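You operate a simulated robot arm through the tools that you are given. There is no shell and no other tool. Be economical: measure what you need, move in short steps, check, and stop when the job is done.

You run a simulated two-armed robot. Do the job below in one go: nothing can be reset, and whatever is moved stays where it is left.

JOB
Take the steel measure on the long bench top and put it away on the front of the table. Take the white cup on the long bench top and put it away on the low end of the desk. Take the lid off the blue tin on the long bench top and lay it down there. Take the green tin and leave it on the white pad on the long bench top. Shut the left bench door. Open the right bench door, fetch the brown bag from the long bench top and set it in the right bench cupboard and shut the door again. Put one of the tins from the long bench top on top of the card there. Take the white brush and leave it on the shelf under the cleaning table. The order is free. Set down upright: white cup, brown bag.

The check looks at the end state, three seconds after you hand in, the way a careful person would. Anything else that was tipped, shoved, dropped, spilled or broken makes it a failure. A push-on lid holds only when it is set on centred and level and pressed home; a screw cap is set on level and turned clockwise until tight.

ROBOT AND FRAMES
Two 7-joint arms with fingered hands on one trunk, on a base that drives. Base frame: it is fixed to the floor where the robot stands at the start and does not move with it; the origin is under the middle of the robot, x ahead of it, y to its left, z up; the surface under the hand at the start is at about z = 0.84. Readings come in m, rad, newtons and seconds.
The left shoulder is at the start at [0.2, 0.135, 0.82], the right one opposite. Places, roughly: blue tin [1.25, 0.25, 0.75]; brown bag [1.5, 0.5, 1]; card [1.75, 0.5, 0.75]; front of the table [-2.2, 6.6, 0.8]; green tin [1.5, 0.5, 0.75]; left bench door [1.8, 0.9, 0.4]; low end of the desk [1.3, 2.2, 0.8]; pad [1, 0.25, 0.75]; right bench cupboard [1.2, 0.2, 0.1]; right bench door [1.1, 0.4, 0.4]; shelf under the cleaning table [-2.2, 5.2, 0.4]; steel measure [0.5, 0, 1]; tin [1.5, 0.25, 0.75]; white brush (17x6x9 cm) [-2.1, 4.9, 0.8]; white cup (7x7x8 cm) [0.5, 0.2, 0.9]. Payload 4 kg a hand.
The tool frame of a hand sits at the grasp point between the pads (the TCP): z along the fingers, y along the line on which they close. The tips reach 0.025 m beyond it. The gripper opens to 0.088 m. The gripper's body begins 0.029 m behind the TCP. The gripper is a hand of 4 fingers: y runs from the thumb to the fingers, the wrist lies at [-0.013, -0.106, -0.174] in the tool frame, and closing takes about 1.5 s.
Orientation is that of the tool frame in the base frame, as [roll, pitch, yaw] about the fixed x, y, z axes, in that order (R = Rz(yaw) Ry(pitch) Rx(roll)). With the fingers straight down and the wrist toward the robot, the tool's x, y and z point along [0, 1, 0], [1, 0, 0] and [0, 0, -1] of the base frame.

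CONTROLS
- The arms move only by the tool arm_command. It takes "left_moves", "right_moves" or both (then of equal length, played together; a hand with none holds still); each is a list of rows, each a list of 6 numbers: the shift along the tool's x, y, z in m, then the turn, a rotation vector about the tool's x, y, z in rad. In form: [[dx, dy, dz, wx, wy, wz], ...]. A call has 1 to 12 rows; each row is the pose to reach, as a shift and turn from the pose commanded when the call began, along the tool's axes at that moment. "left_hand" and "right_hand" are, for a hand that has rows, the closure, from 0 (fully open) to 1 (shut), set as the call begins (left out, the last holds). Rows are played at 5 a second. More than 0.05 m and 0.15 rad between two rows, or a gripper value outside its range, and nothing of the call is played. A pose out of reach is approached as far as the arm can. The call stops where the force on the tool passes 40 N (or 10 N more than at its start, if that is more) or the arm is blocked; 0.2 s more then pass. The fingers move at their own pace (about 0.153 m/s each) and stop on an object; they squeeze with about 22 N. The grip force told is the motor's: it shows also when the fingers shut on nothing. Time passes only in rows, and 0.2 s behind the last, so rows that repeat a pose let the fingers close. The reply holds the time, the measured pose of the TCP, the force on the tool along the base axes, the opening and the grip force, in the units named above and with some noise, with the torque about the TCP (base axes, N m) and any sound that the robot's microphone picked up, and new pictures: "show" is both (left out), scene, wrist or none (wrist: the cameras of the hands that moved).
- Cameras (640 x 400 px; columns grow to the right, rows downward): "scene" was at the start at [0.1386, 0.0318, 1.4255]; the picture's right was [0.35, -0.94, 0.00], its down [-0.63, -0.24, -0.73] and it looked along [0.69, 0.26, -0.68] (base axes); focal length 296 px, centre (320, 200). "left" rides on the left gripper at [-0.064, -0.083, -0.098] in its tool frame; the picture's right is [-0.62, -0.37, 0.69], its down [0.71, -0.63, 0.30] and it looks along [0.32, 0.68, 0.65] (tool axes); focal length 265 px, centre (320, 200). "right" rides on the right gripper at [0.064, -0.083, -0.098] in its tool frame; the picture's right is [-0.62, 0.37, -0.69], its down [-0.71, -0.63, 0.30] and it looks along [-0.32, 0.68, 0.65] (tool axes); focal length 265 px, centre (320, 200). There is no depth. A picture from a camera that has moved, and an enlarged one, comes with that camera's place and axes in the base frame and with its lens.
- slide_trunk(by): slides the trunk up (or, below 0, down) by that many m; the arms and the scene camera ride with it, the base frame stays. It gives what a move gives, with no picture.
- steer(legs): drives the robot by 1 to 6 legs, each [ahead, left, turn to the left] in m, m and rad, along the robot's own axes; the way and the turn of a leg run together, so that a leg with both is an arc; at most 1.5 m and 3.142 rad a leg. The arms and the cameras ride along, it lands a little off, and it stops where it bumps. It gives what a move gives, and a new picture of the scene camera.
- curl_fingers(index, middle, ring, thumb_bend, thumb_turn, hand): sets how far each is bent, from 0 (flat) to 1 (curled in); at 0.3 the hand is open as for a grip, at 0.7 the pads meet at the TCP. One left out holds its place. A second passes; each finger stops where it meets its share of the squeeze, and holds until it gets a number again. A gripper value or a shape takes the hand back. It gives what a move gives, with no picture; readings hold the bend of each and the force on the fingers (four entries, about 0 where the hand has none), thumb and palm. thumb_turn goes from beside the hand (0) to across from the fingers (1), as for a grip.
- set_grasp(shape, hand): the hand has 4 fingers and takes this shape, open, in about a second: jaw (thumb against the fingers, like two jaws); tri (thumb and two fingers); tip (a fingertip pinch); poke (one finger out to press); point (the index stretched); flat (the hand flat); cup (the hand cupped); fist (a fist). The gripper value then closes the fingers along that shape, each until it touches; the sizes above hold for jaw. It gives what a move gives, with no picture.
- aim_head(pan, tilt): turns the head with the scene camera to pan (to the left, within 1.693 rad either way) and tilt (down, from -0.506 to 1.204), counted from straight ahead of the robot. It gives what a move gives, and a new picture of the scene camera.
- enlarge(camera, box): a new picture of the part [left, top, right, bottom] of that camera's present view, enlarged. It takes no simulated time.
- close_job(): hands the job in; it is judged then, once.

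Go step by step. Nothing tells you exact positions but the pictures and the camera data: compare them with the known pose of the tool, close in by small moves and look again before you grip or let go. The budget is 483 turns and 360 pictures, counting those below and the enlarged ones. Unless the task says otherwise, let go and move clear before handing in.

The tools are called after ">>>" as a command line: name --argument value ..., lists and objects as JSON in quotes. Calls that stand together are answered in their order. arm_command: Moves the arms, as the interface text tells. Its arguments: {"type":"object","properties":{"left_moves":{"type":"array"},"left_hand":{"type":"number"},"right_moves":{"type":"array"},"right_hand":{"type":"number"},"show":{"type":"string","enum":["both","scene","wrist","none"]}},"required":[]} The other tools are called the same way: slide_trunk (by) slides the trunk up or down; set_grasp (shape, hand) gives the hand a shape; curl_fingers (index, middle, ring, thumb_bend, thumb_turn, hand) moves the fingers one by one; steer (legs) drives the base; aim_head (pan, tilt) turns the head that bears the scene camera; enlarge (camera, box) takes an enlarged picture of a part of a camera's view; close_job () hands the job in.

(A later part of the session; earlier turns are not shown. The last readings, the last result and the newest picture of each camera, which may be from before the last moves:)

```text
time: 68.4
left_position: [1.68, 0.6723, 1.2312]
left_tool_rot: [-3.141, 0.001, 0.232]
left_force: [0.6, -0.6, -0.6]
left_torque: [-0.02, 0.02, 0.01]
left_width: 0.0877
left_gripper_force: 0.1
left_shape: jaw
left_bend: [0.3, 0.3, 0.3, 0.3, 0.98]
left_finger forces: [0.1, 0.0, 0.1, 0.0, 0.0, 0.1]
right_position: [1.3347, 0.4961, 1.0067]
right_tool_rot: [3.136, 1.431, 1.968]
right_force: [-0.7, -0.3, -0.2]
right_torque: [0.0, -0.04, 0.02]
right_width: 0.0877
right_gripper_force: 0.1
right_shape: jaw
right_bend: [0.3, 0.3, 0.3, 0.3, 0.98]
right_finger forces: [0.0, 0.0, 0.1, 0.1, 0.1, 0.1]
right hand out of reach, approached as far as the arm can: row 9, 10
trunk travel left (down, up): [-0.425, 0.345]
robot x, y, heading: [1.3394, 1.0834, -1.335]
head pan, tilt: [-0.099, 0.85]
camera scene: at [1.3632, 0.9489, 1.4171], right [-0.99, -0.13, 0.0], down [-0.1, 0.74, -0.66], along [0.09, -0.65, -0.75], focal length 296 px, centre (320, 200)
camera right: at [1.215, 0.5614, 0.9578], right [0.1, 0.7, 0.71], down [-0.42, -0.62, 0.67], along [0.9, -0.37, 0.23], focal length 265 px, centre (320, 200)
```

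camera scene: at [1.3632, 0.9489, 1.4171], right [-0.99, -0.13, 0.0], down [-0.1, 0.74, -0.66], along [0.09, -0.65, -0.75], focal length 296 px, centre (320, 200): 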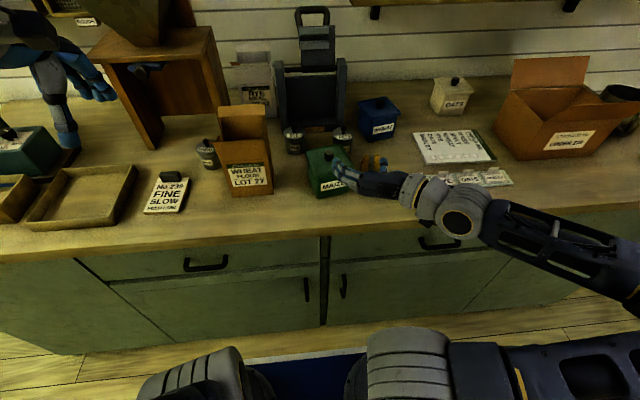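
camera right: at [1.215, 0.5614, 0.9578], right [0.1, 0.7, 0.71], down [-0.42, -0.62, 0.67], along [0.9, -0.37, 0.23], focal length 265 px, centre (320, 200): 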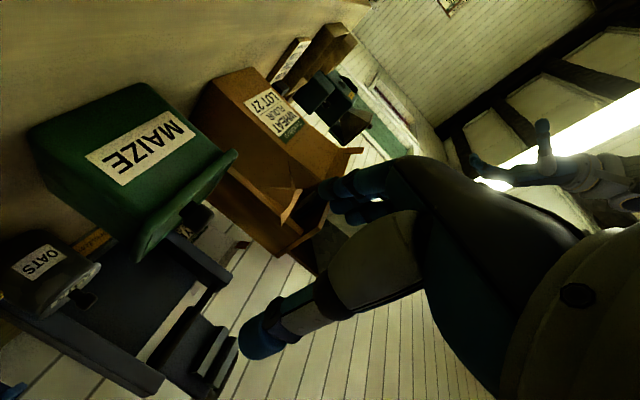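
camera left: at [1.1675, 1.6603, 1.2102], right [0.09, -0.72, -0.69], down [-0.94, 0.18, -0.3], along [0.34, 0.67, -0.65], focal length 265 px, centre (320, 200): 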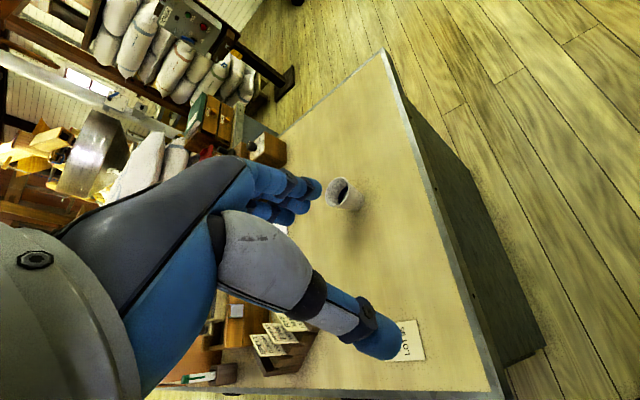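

The hand is too near the robot, and its camera hangs below. I back up 0.2 m and roll the hand over so the camera is on top.

>>> steer --legs '[[-0.2, 0, 0]]'

>>> arm_command --right_moves '[[0, 0, 0, 0, 0, 0.143], [0, 0, 0, 0, 0, 0.286], [0, 0, 0, 0, 0, 0.429], [0, 0, 0, 0, 0, 0.572], [0, 0, 0, 0, 0, 0.715], [0, 0, 0, 0, 0, 0.858], [0, 0, 0, 0, 0, 1.0], [0, 0, 0, 0, 0, 1.143], [0, 0, 0, 0, 0, 1.286], [0, 0, 0, 0, 0, 1.43], [0, 0, 0, 0, 0, 1.573]]'

```text
time: 70.0
left_position: [1.6379, 0.8653, 1.2316]
left_tool_rot: [-3.141, 0.0, 0.235]
left_force: [-0.4, 0.1, -0.2]
left_torque: [0.01, -0.01, 0.02]
left_width: 0.0875
left_gripper_force: 0.1
left_shape: jaw
left_bend: [0.3, 0.3, 0.3, 0.3, 0.98]
left_finger forces: [0.0, 0.0, 0.0, 0.0, 0.0, 0.0]
right_position: [1.2906, 0.6887, 1.0062]
right_tool_rot: [-3.136, 1.429, 1.982]
right_force: [0.4, 0.0, 0.2]
right_torque: [0.01, 0.02, 0.01]
right_width: 0.0878
right_gripper_force: 0.0
right_shape: jaw
right_bend: [0.3, 0.3, 0.3, 0.3, 0.98]
right_finger forces: [0.0, 0.0, 0.1, 0.1, 0.0, 0.0]
trunk travel left (down, up): [-0.425, 0.345]
robot x, y, heading: [1.2944, 1.2746, -1.336]
head pan, tilt: [-0.099, 0.85]
camera scene: at [1.3178, 1.1408, 1.417], right [-0.99, -0.14, 0.0], down [-0.1, 0.74, -0.66], along [0.09, -0.65, -0.75], focal length 296 px, centre (320, 200)
```

scene: 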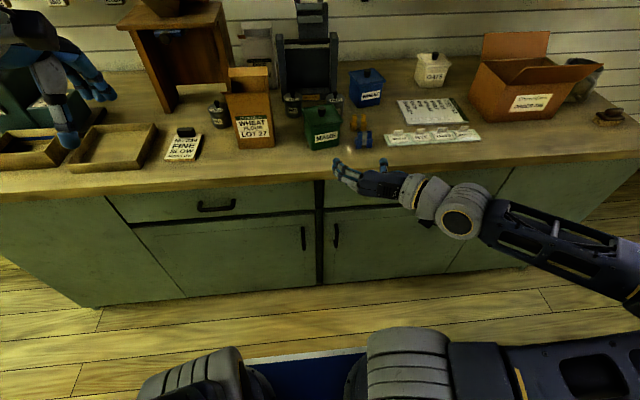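

```text
time: 72.4
left_position: [1.6349, 0.8647, 1.2312]
left_tool_rot: [-3.141, 0.0, 0.235]
left_force: [0.4, 0.0, 0.2]
left_torque: [-0.07, 0.0, -0.01]
left_width: 0.0877
left_gripper_force: 0.1
left_shape: jaw
left_bend: [0.3, 0.3, 0.3, 0.3, 0.98]
left_finger forces: [0.0, 0.0, 0.0, 0.1, 0.1, 0.0]
right_position: [1.2852, 0.62, 0.9901]
right_tool_rot: [1.712, -0.004, 0.408]
right_force: [-1.2, -1.5, 1.2]
right_torque: [0.01, 0.01, -0.01]
right_width: 0.0877
right_gripper_force: 0.2
right_shape: jaw
right_bend: [0.3, 0.3, 0.3, 0.3, 0.98]
right_finger forces: [0.1, 0.1, 0.0, 0.0, 0.0, 0.0]
right hand out of reach, approached as far as the arm can: row 1, 2, 3, 4, 5, 6, 7, 8, 9, 10, 11
trunk travel left (down, up): [-0.425, 0.345]
robot x, y, heading: [1.2888, 1.2707, -1.335]
head pan, tilt: [-0.099, 0.85]
camera scene: at [1.3178, 1.1408, 1.4171], right [-0.99, -0.14, 0.0], down [-0.1, 0.74, -0.66], along [0.09, -0.65, -0.75], focal length 296 px, centre (320, 200)
camera right: at [1.301, 0.7445, 0.9222], right [-0.82, 0.34, 0.46], down [-0.57, -0.48, -0.67], along [-0.01, -0.81, 0.58], focal length 265 px, centre (320, 200)
```

scene: 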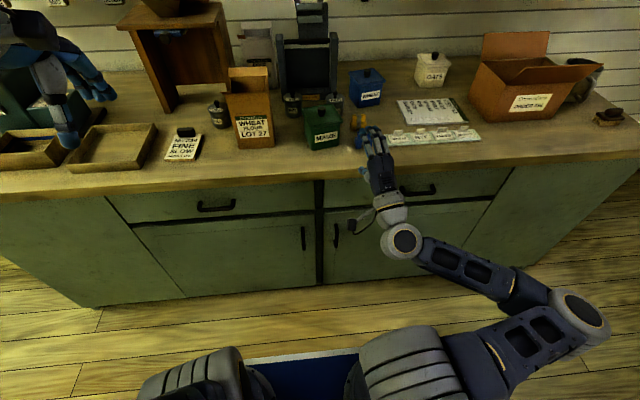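
right: 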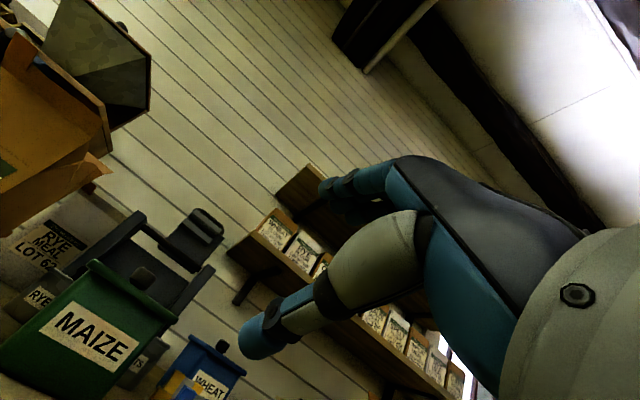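

>>> arm_command --right_moves '[[0, 0, 0.01, 0, 0, 0.143], [0, 0, 0.02, 0, 0, 0.286], [0, 0, 0.02, 0, 0, 0.429], [0, 0, 0.02, 0, 0, 0.572], [0, 0, 0.02, 0, 0, 0.715], [0, 0, 0.02, 0, 0, 0.858], [0, 0, 0.02, 0, 0, 1.0], [0, 0, 0.02, 0, 0, 1.143], [0, 0, 0.02, 0, 0, 1.286], [0, 0, 0.02, 0, 0, 1.43], [0, 0, 0.02, 0, 0, 1.573]]'

```text
time: 74.8
left_position: [1.6373, 0.8651, 1.2314]
left_tool_rot: [3.141, -0.001, 0.235]
left_force: [0.0, -0.2, 0.3]
left_torque: [0.0, 0.01, 0.01]
left_width: 0.0877
left_gripper_force: 0.0
left_shape: jaw
left_bend: [0.3, 0.3, 0.3, 0.3, 0.98]
left_finger forces: [0.1, 0.1, 0.0, 0.0, 0.0, 0.0]
right_position: [1.2929, 0.6005, 0.9856]
right_tool_rot: [2.371, -1.376, -0.383]
right_force: [-0.6, -0.3, 0.6]
right_torque: [-0.02, -0.02, 0.01]
right_width: 0.088
right_gripper_force: 0.1
right_shape: jaw
right_bend: [0.3, 0.3, 0.3, 0.3, 0.98]
right_finger forces: [0.0, 0.0, 0.0, 0.1, 0.0, 0.0]
right hand out of reach, approached as far as the arm can: row 6, 7, 8, 11
trunk travel left (down, up): [-0.425, 0.345]
robot x, y, heading: [1.2934, 1.2764, -1.333]
head pan, tilt: [-0.099, 0.85]
camera scene: at [1.3178, 1.1407, 1.417], right [-0.99, -0.14, 0.0], down [-0.1, 0.74, -0.66], along [0.09, -0.65, -0.75], focal length 296 px, centre (320, 200)
camera right: at [1.3404, 0.7186, 1.0515], right [-0.72, 0.52, -0.46], down [0.56, 0.03, -0.83], along [-0.42, -0.85, -0.32], focal length 265 px, centre (320, 200)
```

scene: 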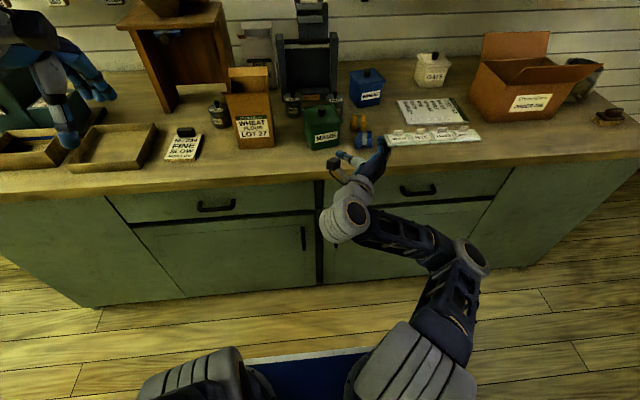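
right: 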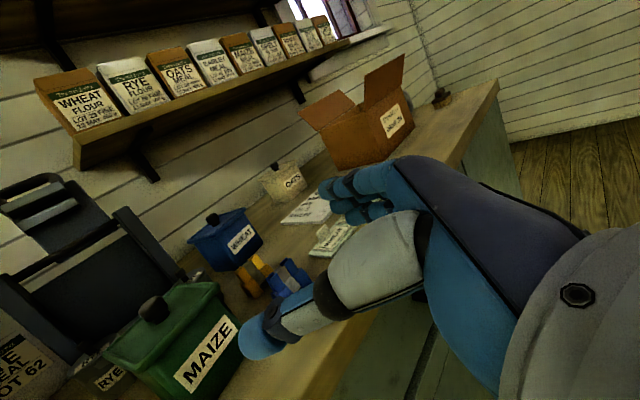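

>>> enlarge --camera "scene" --box '[270, 60, 470, 185]'

>>> enlarge --camera "right" --box '[60, 180, 380, 400]'

```text
3.20 times, centred on (370, 122) of scene
camera zoom: at [1.3178, 1.1407, 1.417], right [-0.99, -0.14, 0.0], down [-0.1, 0.74, -0.66], along [0.09, -0.65, -0.75], focal length 948 px, centre (160, 448)
```

zoom: 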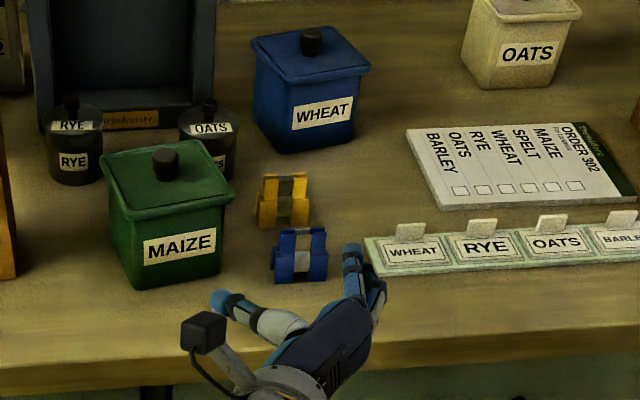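

```text
1.82 times, centred on (220, 290) of right
camera zoom: at [1.3404, 0.7186, 1.0515], right [-0.72, 0.52, -0.46], down [0.56, 0.03, -0.83], along [-0.42, -0.85, -0.32], focal length 483 px, centre (502, 36)
```

zoom: 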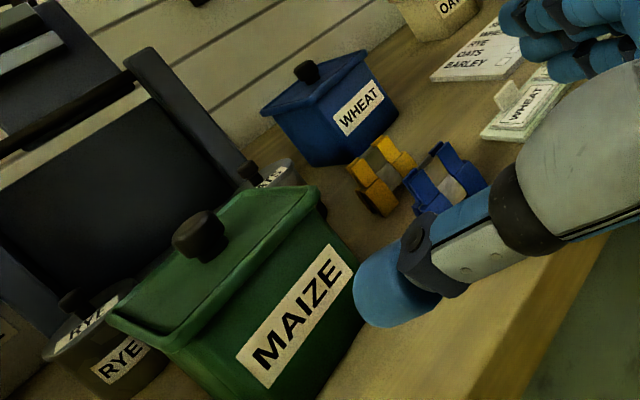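

I straighten the hand (level roll, yaw to match the tin), spread the fingers wider, and bring it to a reachable pose.

>>> arm_command --right_moves '[[0, 0, 0.03, 0.02, 0, 0.04], [0, 0, 0.06, 0.04, 0, 0.08], [0, 0, 0.09, 0.063, 0, 0.135], [0, 0, 0.12, 0.063, 0, 0.135]]' --show "none"

>>> curl_fingers --hand "right" --index 0.21 --middle 0.21 --ring 0.21 --thumb_bend 0.08

```text
time: 75.8
left_position: [1.6362, 0.8655, 1.2314]
left_tool_rot: [-3.14, 0.001, 0.234]
left_force: [0.4, -0.4, 0.2]
left_torque: [-0.03, 0.0, -0.02]
left_width: 0.0876
left_gripper_force: 0.0
left_shape: jaw
left_bend: [0.3, 0.3, 0.3, 0.3, 0.98]
left_finger forces: [0.0, 0.1, 0.0, 0.0, 0.1, 0.0]
right_position: [1.3414, 0.4947, 0.9674]
right_tool_rot: [-3.108, -1.425, -1.134]
right_force: [-0.1, 0.6, 0.9]
right_torque: [0.03, -0.01, -0.02]
right_width: 0.0877
right_gripper_force: 0.0
right_shape: jaw
right_bend: [0.3, 0.3, 0.3, 0.3, 0.98]
right_finger forces: [0.0, 0.0, 0.1, 0.1, 0.0, 0.0]
trunk travel left (down, up): [-0.425, 0.345]
robot x, y, heading: [1.2905, 1.2761, -1.333]
head pan, tilt: [-0.099, 0.85]
```

```text
time: 76.8
left_position: [1.6365, 0.864, 1.231]
left_tool_rot: [-3.141, 0.0, 0.236]
left_force: [-0.2, -0.6, 0.5]
left_torque: [-0.02, 0.01, -0.01]
left_width: 0.0875
left_gripper_force: 0.0
left_shape: jaw
left_bend: [0.3, 0.3, 0.3, 0.3, 0.98]
left_finger forces: [0.0, 0.0, 0.0, 0.0, 0.0, 0.0]
right_position: [1.3418, 0.4945, 0.9682]
right_tool_rot: [-3.104, -1.426, -1.138]
right_force: [-0.5, 0.5, -0.1]
right_torque: [0.02, -0.02, 0.01]
right_width: 0.1086
right_gripper_force: 0.0
right_shape: fingers
right_bend: [0.21, 0.21, 0.21, 0.08, 0.98]
right_finger forces: [0.0, 0.1, 0.0, 0.0, 0.0, 0.0]
trunk travel left (down, up): [-0.425, 0.345]
robot x, y, heading: [1.2924, 1.2771, -1.331]
head pan, tilt: [-0.099, 0.85]
```

>>> arm_command --right_moves '[[-0.035, -0.007, 0, 0, 0, 0], [-0.071, -0.0143, 0, 0, 0, 0], [-0.071, -0.0143, 0.02, 0, 0, 0]]'

>>> enlarge --camera "scene" --box '[270, 60, 470, 185]'

```text
time: 77.6
left_position: [1.6365, 0.8648, 1.2316]
left_tool_rot: [-3.141, 0.0, 0.235]
left_force: [0.4, 0.0, -0.2]
left_torque: [0.02, 0.03, -0.02]
left_width: 0.0874
left_gripper_force: 0.0
left_shape: jaw
left_bend: [0.3, 0.3, 0.3, 0.3, 0.98]
left_finger forces: [0.0, 0.0, 0.0, 0.0, 0.1, 0.1]
right_position: [1.3564, 0.4912, 0.8958]
right_tool_rot: [-3.099, -1.427, -1.143]
right_force: [-0.2, -0.2, 0.8]
right_torque: [0.04, 0.0, 0.01]
right_width: 0.1085
right_gripper_force: 0.1
right_shape: fingers
right_bend: [0.21, 0.21, 0.21, 0.08, 0.98]
right_finger forces: [0.1, 0.0, 0.1, 0.0, 0.0, 0.0]
trunk travel left (down, up): [-0.425, 0.345]
robot x, y, heading: [1.2914, 1.278, -1.337]
head pan, tilt: [-0.099, 0.85]
camera scene: at [1.3178, 1.1408, 1.417], right [-0.99, -0.14, 0.0], down [-0.1, 0.74, -0.66], along [0.09, -0.65, -0.75], focal length 296 px, centre (320, 200)
camera right: at [1.3906, 0.6065, 0.9746], right [-0.68, 0.52, -0.52], down [0.66, 0.11, -0.75], along [-0.34, -0.84, -0.42], focal length 265 px, centre (320, 200)
```

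scene: 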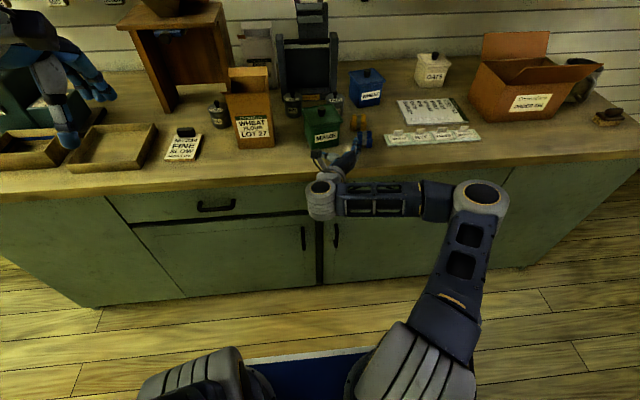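
right: 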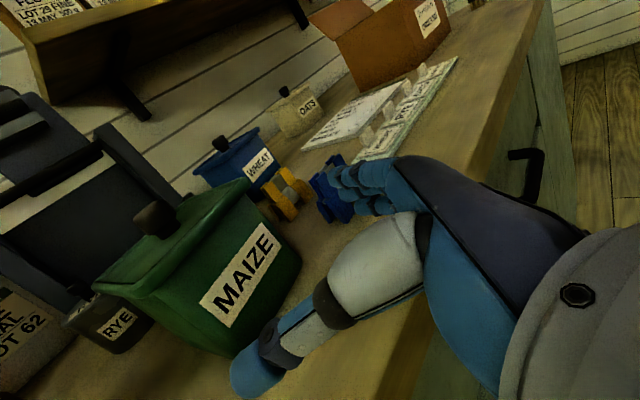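

```text
3.20 times, centred on (370, 122) of scene
camera zoom: at [1.3178, 1.1408, 1.417], right [-0.99, -0.14, 0.0], down [-0.1, 0.74, -0.66], along [0.09, -0.65, -0.75], focal length 948 px, centre (160, 448)
```

zoom: 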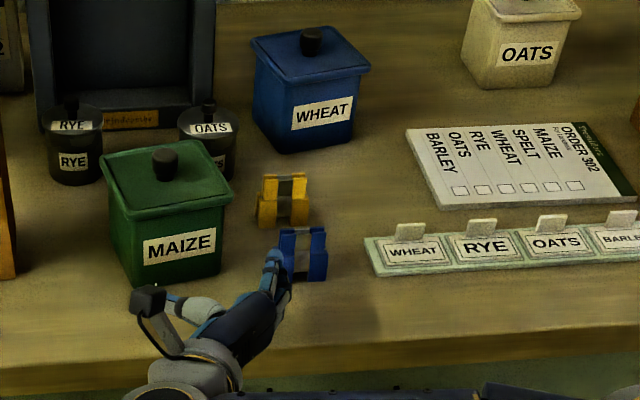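

>>> arm_command --right_moves '[[0, -0.01, 0.0, 0, 0, 0], [-0.001, -0.01, 0.03, 0, 0, 0], [-0.001, -0.01, 0.06, 0, 0, 0], [-0.001, -0.01, 0.07, 0, 0, 0]]' --show "wrist"

>>> enlarge --camera "scene" --box '[270, 60, 470, 185]'

```text
time: 78.6
left_position: [1.6361, 0.8649, 1.2314]
left_tool_rot: [-3.141, 0.0, 0.235]
left_force: [-0.8, 0.3, 0.7]
left_torque: [0.01, -0.02, 0.02]
left_width: 0.0877
left_gripper_force: 0.2
left_shape: jaw
left_bend: [0.3, 0.3, 0.3, 0.3, 0.98]
left_finger forces: [0.0, 0.0, 0.0, 0.1, 0.0, 0.0]
right_position: [1.3982, 0.4327, 0.8866]
right_tool_rot: [-3.102, -1.425, -1.14]
right_force: [-0.6, 0.7, -0.2]
right_torque: [0.01, 0.0, -0.07]
right_width: 0.11
right_gripper_force: 0.3
right_shape: fingers
right_bend: [0.2, 0.21, 0.21, 0.08, 0.98]
right_finger forces: [1.0, 0.0, 0.0, 0.0, 0.0, 0.0]
trunk travel left (down, up): [-0.425, 0.345]
robot x, y, heading: [1.2921, 1.2755, -1.338]
head pan, tilt: [-0.099, 0.85]
camera right: at [1.432, 0.5489, 0.9652], right [-0.68, 0.52, -0.52], down [0.65, 0.11, -0.75], along [-0.34, -0.84, -0.42], focal length 265 px, centre (320, 200)
```

right: 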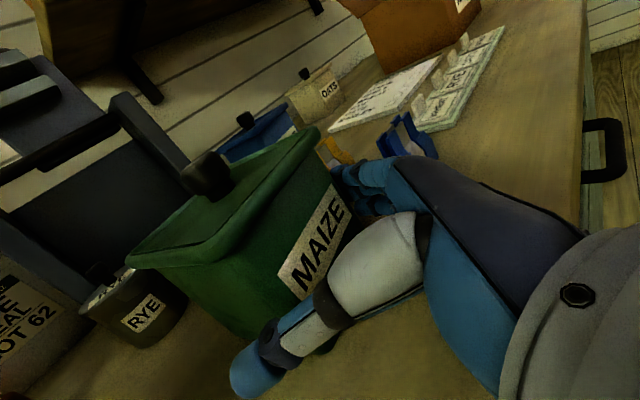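

```text
3.20 times, centred on (370, 122) of scene
camera zoom: at [1.3178, 1.1408, 1.417], right [-0.99, -0.14, 0.0], down [-0.1, 0.74, -0.66], along [0.09, -0.65, -0.75], focal length 948 px, centre (160, 448)
```

zoom: 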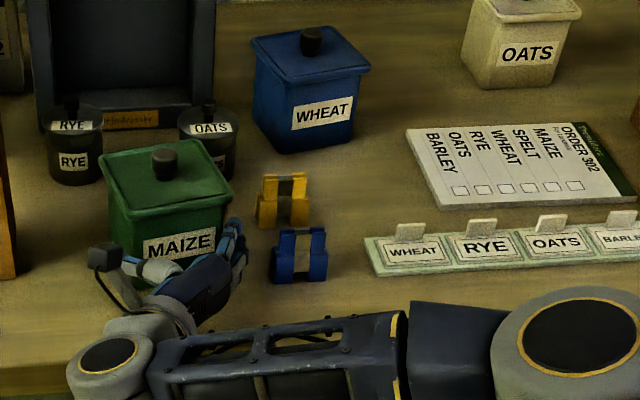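

>>> arm_command --right_moves '[[0, 0.006, 0, 0, 0, 0], [-0.008, 0.006, 0, 0, 0, 0], [-0.008, 0.006, 0.015, 0, 0, 0], [-0.006, 0.006, 0.03, 0, 0, 0]]' --show "wrist"

>>> enlarge --camera "scene" --box '[270, 60, 470, 185]'

```text
time: 79.6
left_position: [1.6367, 0.864, 1.2319]
left_tool_rot: [-3.141, 0.0, 0.236]
left_force: [0.1, 0.0, 0.4]
left_torque: [-0.01, 0.01, -0.01]
left_width: 0.0876
left_gripper_force: 0.0
left_shape: jaw
left_bend: [0.3, 0.3, 0.3, 0.3, 0.98]
left_finger forces: [0.0, 0.0, 0.0, 0.1, 0.0, 0.0]
right_position: [1.4081, 0.408, 0.8759]
right_tool_rot: [-3.112, -1.426, -1.13]
right_force: [-0.3, 0.7, -1.1]
right_torque: [-0.04, -0.02, 0.0]
right_width: 0.1098
right_gripper_force: 0.9
right_shape: fingers
right_bend: [0.21, 0.21, 0.21, 0.08, 0.98]
right_finger forces: [0.9, 0.0, 0.0, 0.0, 0.9, 0.0]
trunk travel left (down, up): [-0.425, 0.345]
robot x, y, heading: [1.2917, 1.2748, -1.338]
head pan, tilt: [-0.099, 0.85]
camera right: at [1.4411, 0.5222, 0.954], right [-0.68, 0.52, -0.52], down [0.66, 0.11, -0.75], along [-0.34, -0.84, -0.42], focal length 265 px, centre (320, 200)
```

right: 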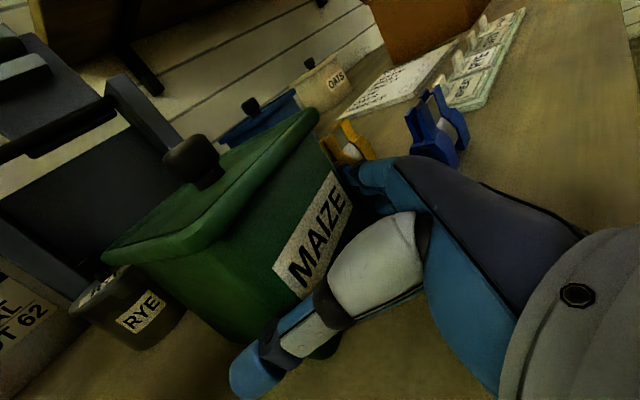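

```text
3.20 times, centred on (370, 122) of scene
camera zoom: at [1.3178, 1.1408, 1.417], right [-0.99, -0.14, 0.0], down [-0.1, 0.74, -0.66], along [0.09, -0.65, -0.75], focal length 948 px, centre (160, 448)
```

zoom: 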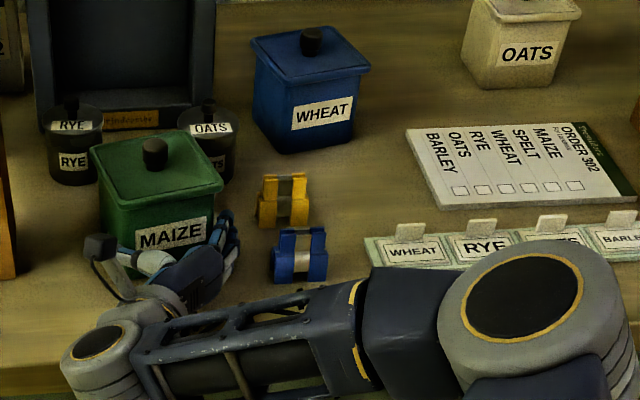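

The tin slid about 1 cm, so the opening is too narrow. I back off and look closer.

>>> arm_command --right_moves '[[0, 0, -0.02, 0, 0, 0], [0, 0, -0.045, 0, 0, 0]]' --show "none"

>>> curl_fingers --hand "right" --index 0.12 --middle 0.12 --ring 0.12 --thumb_bend 0.0

>>> enlarge --camera "right" --box '[80, 100, 480, 400]'

>>> enlarge --camera "scene" --box '[270, 60, 430, 160]'

```text
time: 80.2
left_position: [1.6364, 0.8643, 1.2305]
left_tool_rot: [-3.141, -0.002, 0.234]
left_force: [0.6, -0.6, 0.1]
left_torque: [0.0, 0.02, 0.02]
left_width: 0.0877
left_gripper_force: 0.0
left_shape: jaw
left_bend: [0.3, 0.3, 0.3, 0.3, 0.98]
left_finger forces: [0.1, 0.0, 0.1, 0.0, 0.0, 0.0]
right_position: [1.3883, 0.4463, 0.8819]
right_tool_rot: [-3.119, -1.427, -1.123]
right_force: [0.1, 0.3, -0.5]
right_torque: [0.0, 0.0, -0.03]
right_width: 0.1091
right_gripper_force: 0.0
right_shape: fingers
right_bend: [0.21, 0.21, 0.21, 0.08, 0.98]
right_finger forces: [0.1, 0.0, 0.0, 0.1, 0.0, 0.1]
trunk travel left (down, up): [-0.425, 0.345]
robot x, y, heading: [1.2908, 1.2746, -1.335]
head pan, tilt: [-0.099, 0.85]
```

```text
time: 81.2
left_position: [1.6364, 0.8636, 1.2318]
left_tool_rot: [-3.141, 0.001, 0.236]
left_force: [0.6, -0.9, -0.2]
left_torque: [0.03, -0.03, 0.0]
left_width: 0.0878
left_gripper_force: 0.1
left_shape: jaw
left_bend: [0.3, 0.3, 0.3, 0.3, 0.98]
left_finger forces: [0.0, 0.0, 0.0, 0.1, 0.1, 0.0]
right_position: [1.3874, 0.4463, 0.8805]
right_tool_rot: [-3.113, -1.426, -1.128]
right_force: [0.3, 0.2, 0.2]
right_torque: [0.0, 0.0, 0.03]
right_width: 0.1207
right_gripper_force: 0.0
right_shape: fingers
right_bend: [0.12, 0.12, 0.12, 0.0, 0.98]
right_finger forces: [0.0, 0.1, 0.0, 0.0, 0.0, 0.0]
trunk travel left (down, up): [-0.425, 0.345]
robot x, y, heading: [1.2949, 1.2763, -1.333]
head pan, tilt: [-0.099, 0.85]
```

```text
1.33 times, centred on (280, 250) of right
camera zoom: at [1.4209, 0.5617, 0.9596], right [-0.68, 0.52, -0.52], down [0.65, 0.11, -0.75], along [-0.34, -0.84, -0.42], focal length 354 px, centre (373, 133)
```

zoom: 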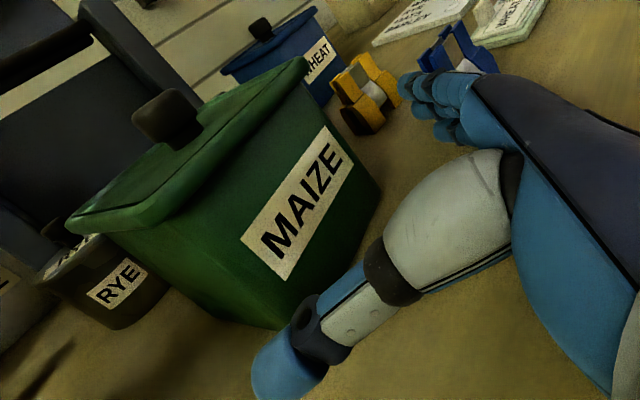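

```text
4.00 times, centred on (350, 110) of scene
camera zoom: at [1.3179, 1.1407, 1.417], right [-0.99, -0.14, 0.0], down [-0.1, 0.74, -0.66], along [0.09, -0.65, -0.75], focal length 1185 px, centre (200, 560)
```

zoom: 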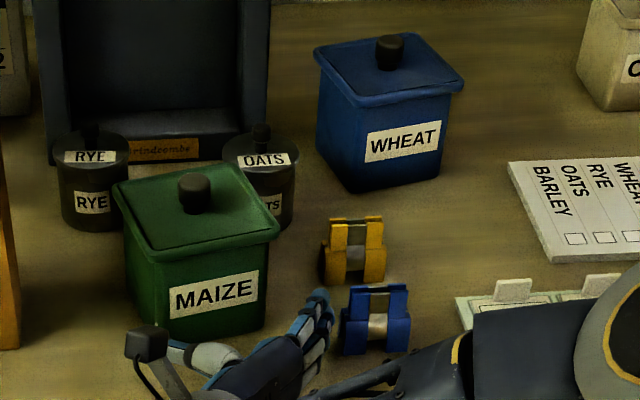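

>>> arm_command --right_moves '[[0, 0, 0.02, 0, 0, 0], [0, 0, 0.04, 0, 0, 0], [0.001, 0, 0.05, 0, 0, 0]]' --show "wrist"

>>> enlarge --camera "scene" --box '[270, 60, 430, 160]'

```text
time: 82.0
left_position: [1.637, 0.8649, 1.2322]
left_tool_rot: [-3.141, 0.0, 0.235]
left_force: [-0.1, 0.2, 0.7]
left_torque: [0.0, 0.0, -0.01]
left_width: 0.0876
left_gripper_force: 0.2
left_shape: jaw
left_bend: [0.3, 0.3, 0.3, 0.3, 0.98]
left_finger forces: [0.0, 0.1, 0.1, 0.1, 0.1, 0.1]
right_position: [1.4104, 0.4015, 0.8743]
right_tool_rot: [-3.108, -1.426, -1.133]
right_force: [0.2, 1.9, 0.0]
right_torque: [-0.01, -0.03, 0.08]
right_width: 0.1213
right_gripper_force: 0.9
right_shape: fingers
right_bend: [0.12, 0.12, 0.12, 0.0, 0.98]
right_finger forces: [0.0, 0.1, 0.0, 0.1, 1.5, 0.0]
trunk travel left (down, up): [-0.425, 0.345]
robot x, y, heading: [1.2937, 1.2757, -1.333]
head pan, tilt: [-0.099, 0.85]
camera right: at [1.4428, 0.5169, 0.9524], right [-0.68, 0.52, -0.52], down [0.65, 0.11, -0.75], along [-0.33, -0.84, -0.42], focal length 265 px, centre (320, 200)
```

right: 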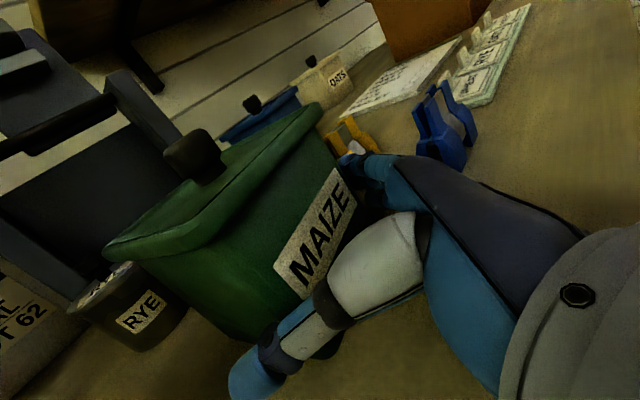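

```text
4.00 times, centred on (350, 110) of scene
camera zoom: at [1.3178, 1.1408, 1.417], right [-0.99, -0.14, 0.0], down [-0.1, 0.74, -0.66], along [0.09, -0.65, -0.75], focal length 1185 px, centre (200, 560)
```

zoom: 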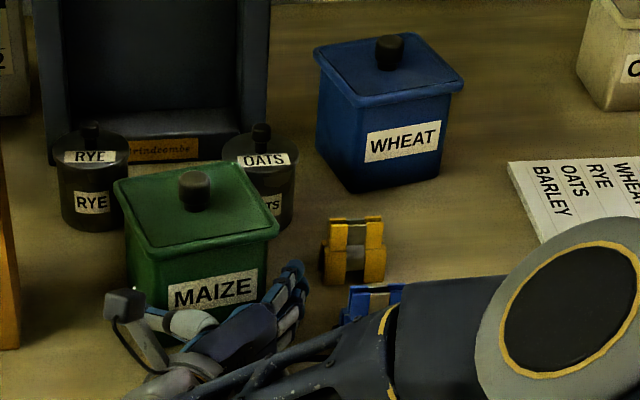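

The tin's front face is now at the palm-side limit; the tips reach about 3 cm along its sides. I close the hand here.

>>> arm_command --right_moves '[[0, 0, 0, 0, 0, 0], [0, 0, 0, 0, 0, 0], [0, 0, 0, 0, 0, 0], [0, 0, 0, 0, 0, 0], [0, 0, 0, 0, 0, 0], [0, 0, 0, 0, 0, 0], [0, 0, 0, 0, 0, 0]]' --right_hand 1 --show "wrist"

>>> enlarge --camera "scene" --box '[270, 60, 430, 160]'

```text
time: 83.6
left_position: [1.6377, 0.8653, 1.2313]
left_tool_rot: [3.141, -0.002, 0.235]
left_force: [-0.6, 0.5, 0.0]
left_torque: [-0.01, -0.01, -0.02]
left_width: 0.0878
left_gripper_force: 0.1
left_shape: jaw
left_bend: [0.3, 0.3, 0.3, 0.3, 0.98]
left_finger forces: [0.1, 0.0, 0.1, 0.1, 0.1, 0.0]
right_position: [1.4096, 0.4017, 0.8735]
right_tool_rot: [-3.103, -1.427, -1.138]
right_force: [0.5, 0.5, 1.4]
right_torque: [-0.02, 0.0, 0.1]
right_width: 0.0833
right_gripper_force: 22.1
right_shape: jaw
right_bend: [0.24, 0.32, 0.31, 0.26, 0.97]
right_finger forces: [20.4, 5.0, 2.6, 0.0, 27.8, 0.0]
trunk travel left (down, up): [-0.425, 0.345]
robot x, y, heading: [1.2923, 1.276, -1.332]
head pan, tilt: [-0.099, 0.85]
camera right: at [1.4428, 0.5169, 0.9526], right [-0.68, 0.52, -0.52], down [0.65, 0.11, -0.75], along [-0.34, -0.84, -0.42], focal length 265 px, centre (320, 200)
```

right: 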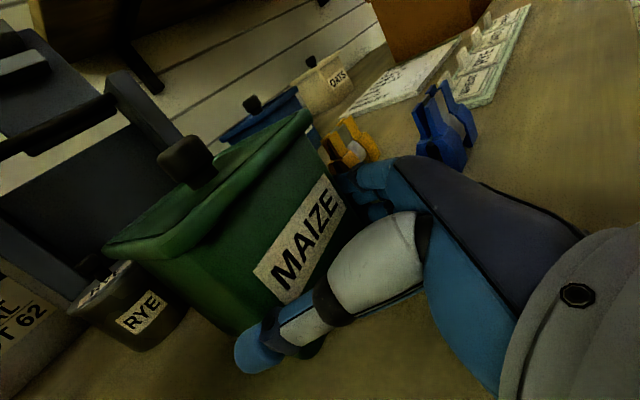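

```text
4.00 times, centred on (350, 110) of scene
camera zoom: at [1.3179, 1.1408, 1.417], right [-0.99, -0.14, 0.0], down [-0.1, 0.74, -0.66], along [0.09, -0.65, -0.75], focal length 1185 px, centre (200, 560)
```

zoom: 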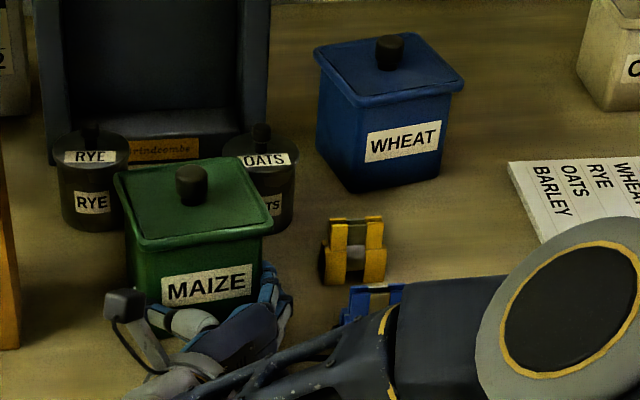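

Gripped. Gentle lift test.

>>> arm_command --right_moves '[[0.008, 0, 0.001, 0, 0, 0], [0.016, 0, 0.002, 0, 0, 0], [0.03, 0, 0.004, 0, 0, 0], [0.045, 0, 0.006, 0, 0, 0], [0.06, 0, 0.008, 0, 0, 0]]' --show "wrist"

>>> enlarge --camera "scene" --box '[270, 60, 430, 160]'

```text
time: 84.8
left_position: [1.6359, 0.8638, 1.2316]
left_tool_rot: [-3.141, 0.001, 0.236]
left_force: [0.2, -1.0, 0.2]
left_torque: [-0.04, 0.0, 0.06]
left_width: 0.0877
left_gripper_force: 0.0
left_shape: jaw
left_bend: [0.3, 0.3, 0.3, 0.3, 0.98]
left_finger forces: [0.1, 0.1, 0.1, 0.1, 0.1, 0.0]
right_position: [1.4153, 0.3854, 0.9329]
right_tool_rot: [-3.104, -1.426, -1.139]
right_force: [0.4, -0.3, -4.8]
right_torque: [0.17, 0.1, 0.01]
right_width: 0.0834
right_gripper_force: 21.8
right_shape: jaw
right_bend: [0.24, 0.31, 0.29, 0.25, 0.99]
right_finger forces: [19.3, 6.0, 3.3, 0.0, 28.3, 0.0]
trunk travel left (down, up): [-0.425, 0.345]
robot x, y, heading: [1.288, 1.2722, -1.332]
head pan, tilt: [-0.099, 0.85]
camera right: at [1.449, 0.5019, 1.0116], right [-0.68, 0.53, -0.52], down [0.65, 0.11, -0.75], along [-0.34, -0.84, -0.42], focal length 265 px, centre (320, 200)
```

right: 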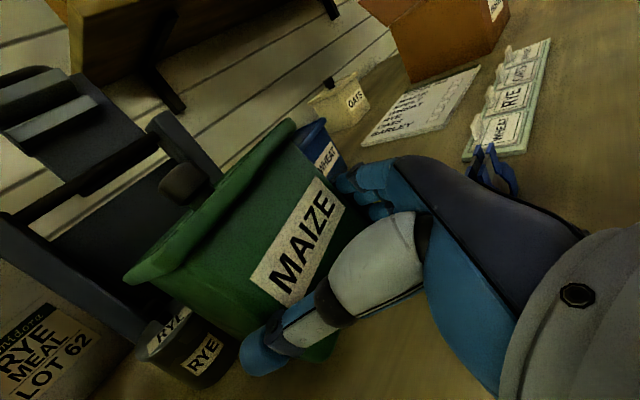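

```text
4.00 times, centred on (350, 110) of scene
camera zoom: at [1.3179, 1.1405, 1.4169], right [-0.99, -0.14, 0.0], down [-0.1, 0.74, -0.66], along [0.09, -0.65, -0.75], focal length 1185 px, centre (200, 560)
```

zoom: 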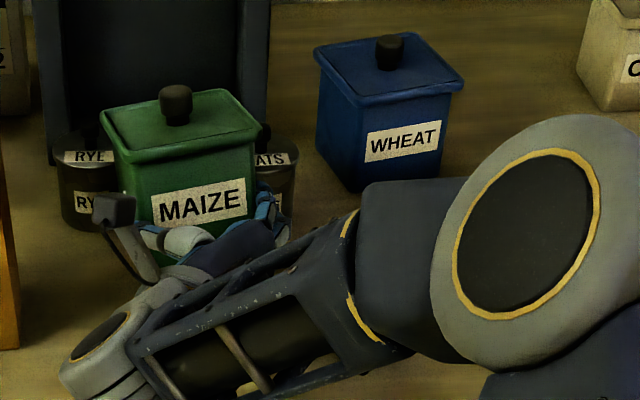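

The tin is held nearly level. I raise it well clear and drive sideways to the right toward the pad.

>>> arm_command --right_moves '[[0.03, 0, 0.004, 0, 0, 0], [0.06, 0, 0.008, 0, 0, 0], [0.09, 0, 0.013, 0, 0, 0]]' --show "none"

>>> steer --legs '[[0, -0.3, 0]]'

```text
time: 85.6
left_position: [1.637, 0.8643, 1.2318]
left_tool_rot: [3.142, -0.001, 0.235]
left_force: [0.0, -1.3, 0.7]
left_torque: [0.0, 0.02, -0.02]
left_width: 0.0875
left_gripper_force: 0.1
left_shape: jaw
left_bend: [0.3, 0.3, 0.3, 0.3, 0.98]
left_finger forces: [0.0, 0.1, 0.1, 0.1, 0.0, 0.0]
right_position: [1.4301, 0.365, 1.02]
right_tool_rot: [-3.096, -1.426, -1.143]
right_force: [0.5, 0.2, -6.7]
right_torque: [0.21, 0.09, -0.01]
right_width: 0.0832
right_gripper_force: 21.9
right_shape: jaw
right_bend: [0.24, 0.31, 0.29, 0.26, 0.99]
right_finger forces: [19.1, 5.8, 3.4, 0.0, 28.1, 0.1]
trunk travel left (down, up): [-0.425, 0.345]
robot x, y, heading: [1.2948, 1.2733, -1.329]
head pan, tilt: [-0.099, 0.85]
```

```text
time: 87.6
left_position: [1.3446, 0.7936, 1.2316]
left_tool_rot: [-3.141, 0.0, 0.231]
left_force: [-0.9, -0.5, 0.3]
left_torque: [-0.02, -0.01, -0.03]
left_width: 0.0877
left_gripper_force: 0.0
left_shape: jaw
left_bend: [0.3, 0.3, 0.3, 0.3, 0.98]
left_finger forces: [0.1, 0.0, 0.0, 0.0, 0.1, 0.0]
right_position: [1.1344, 0.2941, 1.0199]
right_tool_rot: [-3.122, -1.425, -1.125]
right_force: [0.0, -0.3, -5.1]
right_torque: [0.15, 0.05, 0.01]
right_width: 0.0833
right_gripper_force: 21.8
right_shape: jaw
right_bend: [0.24, 0.31, 0.29, 0.26, 0.99]
right_finger forces: [19.2, 5.7, 3.3, 0.0, 27.9, 0.0]
trunk travel left (down, up): [-0.425, 0.345]
robot x, y, heading: [1.0031, 1.2065, -1.345]
head pan, tilt: [-0.099, 0.85]
camera scene: at [1.0273, 1.0717, 1.417], right [-0.99, -0.13, 0.0], down [-0.1, 0.74, -0.66], along [0.09, -0.65, -0.75], focal length 296 px, centre (320, 200)
```

scene: 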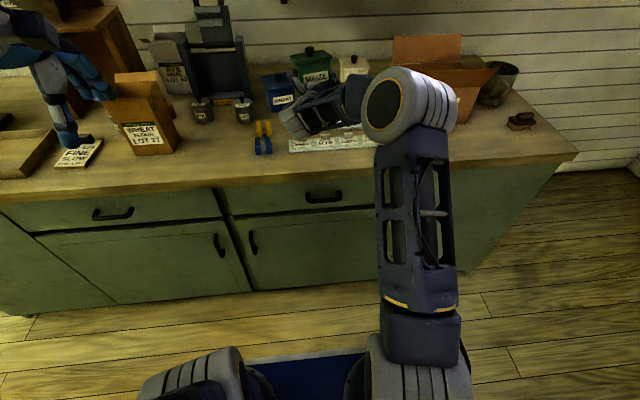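

>>> arm_command --right_moves '[[0, 0.03, 0.005, 0, 0, 0], [0, 0.06, 0.01, 0, 0, 0], [-0.005, 0.0855, 0.0134, 0, 0, 0], [-0.04, 0.0855, 0.0084, 0, 0, 0], [-0.07, 0.0855, 0.004, 0, 0, 0]]'

>>> enlarge --camera "scene" --box '[250, 30, 410, 170]'

```text
time: 88.8
left_position: [1.3445, 0.7946, 1.2298]
left_tool_rot: [3.141, 0.002, 0.231]
left_force: [0.5, 0.8, -1.3]
left_torque: [-0.02, 0.0, -0.04]
left_width: 0.0873
left_gripper_force: 0.2
left_shape: jaw
left_bend: [0.3, 0.3, 0.3, 0.3, 0.98]
left_finger forces: [0.1, 0.1, 0.0, 0.0, 0.0, 0.0]
right_position: [1.0536, 0.261, 0.9487]
right_tool_rot: [-3.112, -1.427, -1.136]
right_force: [-0.4, -0.1, -4.4]
right_torque: [0.21, 0.06, 0.01]
right_width: 0.0831
right_gripper_force: 22.2
right_shape: jaw
right_bend: [0.24, 0.31, 0.29, 0.26, 0.99]
right_finger forces: [19.2, 5.9, 3.1, 0.0, 27.7, 0.0]
trunk travel left (down, up): [-0.425, 0.345]
robot x, y, heading: [1.0021, 1.2041, -1.338]
head pan, tilt: [-0.099, 0.85]
camera scene: at [1.0273, 1.0718, 1.417], right [-0.99, -0.13, 0.0], down [-0.1, 0.74, -0.66], along [0.09, -0.65, -0.75], focal length 296 px, centre (320, 200)
camera right: at [1.0885, 0.3763, 1.0277], right [-0.67, 0.53, -0.52], down [0.66, 0.11, -0.75], along [-0.34, -0.84, -0.42], focal length 265 px, centre (320, 200)
```

scene: 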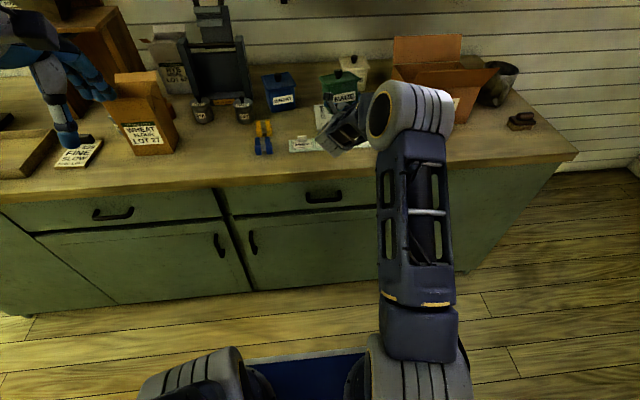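
right: 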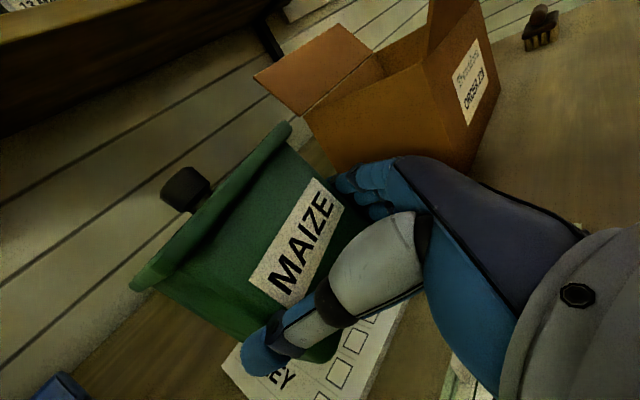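

```text
2.86 times, centred on (330, 100) of scene
camera zoom: at [1.0273, 1.0718, 1.417], right [-0.99, -0.13, 0.0], down [-0.1, 0.74, -0.66], along [0.09, -0.65, -0.75], focal length 846 px, centre (291, 486)
```

zoom: 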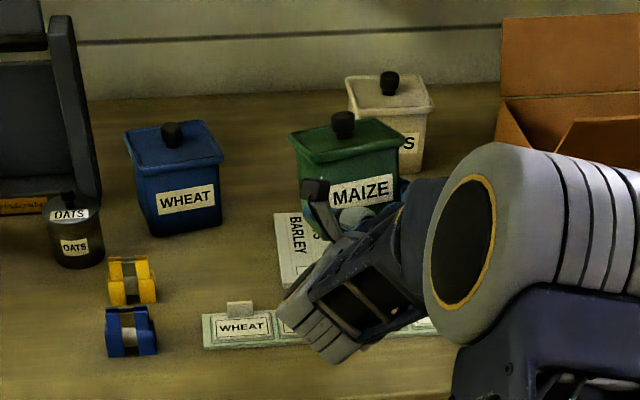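

>>> arm_command --right_moves '[[0, 0.007, 0.019, 0, 0, 0], [0, 0.014, 0.038, 0, 0, 0], [-0.02, 0.014, 0.038, 0, 0, 0], [-0.035, 0.014, 0.038, 0, 0, 0]]' --show "wrist"

>>> enlarge --camera "scene" --box '[250, 30, 410, 170]'

```text
time: 89.8
left_position: [1.3453, 0.7935, 1.2313]
left_tool_rot: [-3.141, 0.0, 0.23]
left_force: [0.5, 0.0, -1.3]
left_torque: [0.0, -0.04, -0.04]
left_width: 0.0875
left_gripper_force: 0.2
left_shape: jaw
left_bend: [0.3, 0.3, 0.3, 0.3, 0.98]
left_finger forces: [0.1, 0.0, 0.0, 0.0, 0.0, 0.0]
right_position: [1.0584, 0.2275, 0.9084]
right_tool_rot: [-3.095, -1.426, -1.151]
right_force: [1.1, -0.4, -4.5]
right_torque: [0.21, 0.07, 0.01]
right_width: 0.0834
right_gripper_force: 21.9
right_shape: jaw
right_bend: [0.24, 0.31, 0.29, 0.26, 0.99]
right_finger forces: [19.0, 5.7, 3.1, 0.0, 27.5, 0.0]
trunk travel left (down, up): [-0.425, 0.345]
robot x, y, heading: [1.0018, 1.2056, -1.342]
head pan, tilt: [-0.099, 0.85]
camera right: at [1.0919, 0.3418, 0.988], right [-0.68, 0.53, -0.51], down [0.65, 0.11, -0.75], along [-0.34, -0.84, -0.42], focal length 265 px, centre (320, 200)
```

right: 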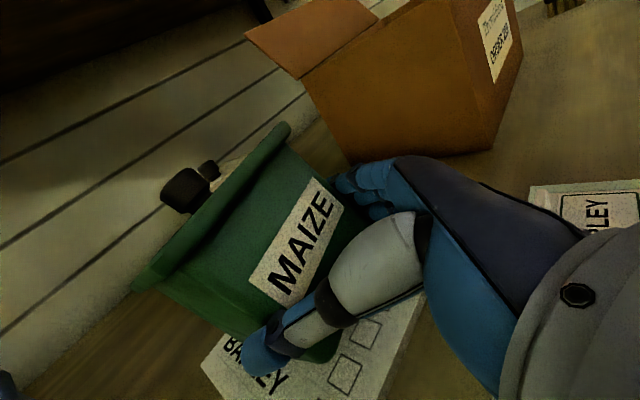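

```text
2.86 times, centred on (330, 100) of scene
camera zoom: at [1.0273, 1.0717, 1.417], right [-0.99, -0.13, 0.0], down [-0.1, 0.74, -0.66], along [0.09, -0.65, -0.75], focal length 846 px, centre (291, 486)
```

zoom: 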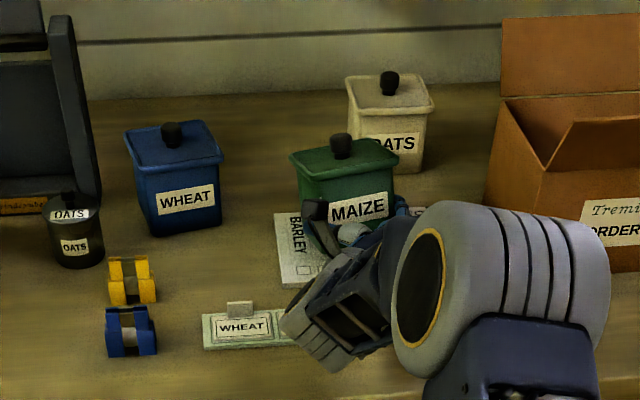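

>>> arm_command --right_moves '[[-0.006, 0, 0, 0, 0, 0], [-0.012, 0, 0, 0, 0, 0], [-0.015, 0, 0, 0, 0, 0]]' --show "none"

>>> arm_command --right_moves '[[-0.003, 0, 0, 0, 0, 0], [-0.003, 0, 0, 0, 0, 0]]' --show "none"

>>> arm_command --right_moves '[[-0.003, 0, 0, 0, 0, 0], [-0.003, 0, 0, 0, 0, 0]]' --show "wrist"

```text
time: 90.6
left_position: [1.3455, 0.7933, 1.232]
left_tool_rot: [3.141, 0.002, 0.23]
left_force: [-0.4, 0.1, -0.3]
left_torque: [-0.01, -0.02, 0.01]
left_width: 0.0879
left_gripper_force: 0.0
left_shape: jaw
left_bend: [0.3, 0.3, 0.3, 0.3, 0.98]
left_finger forces: [0.1, 0.1, 0.0, 0.0, 0.1, 0.1]
right_position: [1.057, 0.229, 0.8954]
right_tool_rot: [-3.111, -1.429, -1.137]
right_force: [-0.6, 1.1, -1.9]
right_torque: [0.03, -0.05, 0.0]
right_width: 0.0829
right_gripper_force: 22.2
right_shape: jaw
right_bend: [0.24, 0.32, 0.3, 0.26, 0.98]
right_finger forces: [20.7, 4.9, 2.5, 0.0, 27.1, 0.0]
trunk travel left (down, up): [-0.425, 0.345]
robot x, y, heading: [1.0046, 1.2051, -1.343]
head pan, tilt: [-0.099, 0.85]
```

```text
time: 91.2
left_position: [1.3434, 0.7936, 1.2324]
left_tool_rot: [3.141, 0.001, 0.231]
left_force: [-0.3, 0.3, 0.0]
left_torque: [0.0, 0.01, 0.01]
left_width: 0.0877
left_gripper_force: 0.1
left_shape: jaw
left_bend: [0.3, 0.3, 0.3, 0.3, 0.98]
left_finger forces: [0.0, 0.0, 0.0, 0.0, 0.0, 0.0]
right_position: [1.0562, 0.2298, 0.8927]
right_tool_rot: [-3.111, -1.426, -1.136]
right_force: [-0.8, 0.0, -1.2]
right_torque: [0.03, -0.1, -0.02]
right_width: 0.0828
right_gripper_force: 21.5
right_shape: jaw
right_bend: [0.24, 0.32, 0.31, 0.26, 0.97]
right_finger forces: [21.4, 5.2, 2.5, 0.0, 27.2, 0.0]
trunk travel left (down, up): [-0.425, 0.345]
robot x, y, heading: [1.0, 1.2052, -1.341]
head pan, tilt: [-0.099, 0.85]
```

```text
time: 91.8
left_position: [1.3437, 0.795, 1.2324]
left_tool_rot: [-3.141, 0.0, 0.23]
left_force: [0.0, 0.0, 0.2]
left_torque: [-0.02, 0.01, -0.01]
left_width: 0.088
left_gripper_force: 0.0
left_shape: jaw
left_bend: [0.3, 0.3, 0.3, 0.3, 0.98]
left_finger forces: [0.0, 0.0, 0.1, 0.0, 0.0, 0.0]
right_position: [1.0563, 0.2306, 0.8887]
right_tool_rot: [-3.113, -1.428, -1.134]
right_force: [-1.0, 0.6, -0.3]
right_torque: [-0.09, -0.12, -0.02]
right_width: 0.0831
right_gripper_force: 22.2
right_shape: jaw
right_bend: [0.24, 0.32, 0.31, 0.26, 0.97]
right_finger forces: [21.3, 5.1, 2.4, 0.0, 27.2, 0.0]
trunk travel left (down, up): [-0.425, 0.345]
robot x, y, heading: [1.0014, 1.2047, -1.341]
head pan, tilt: [-0.099, 0.85]
camera right: at [1.0902, 0.3455, 0.9681], right [-0.67, 0.53, -0.52], down [0.66, 0.11, -0.75], along [-0.34, -0.84, -0.42], focal length 265 px, centre (320, 200)
```

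right: 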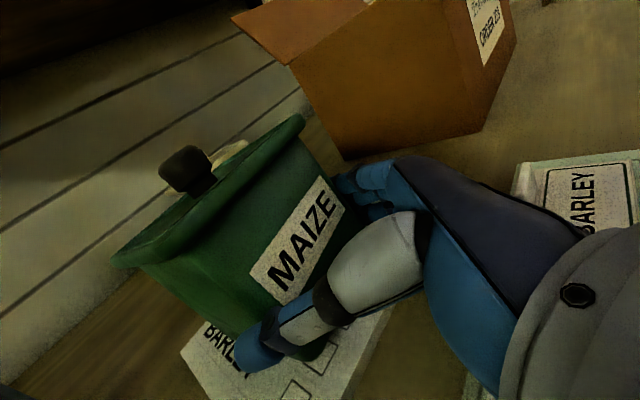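

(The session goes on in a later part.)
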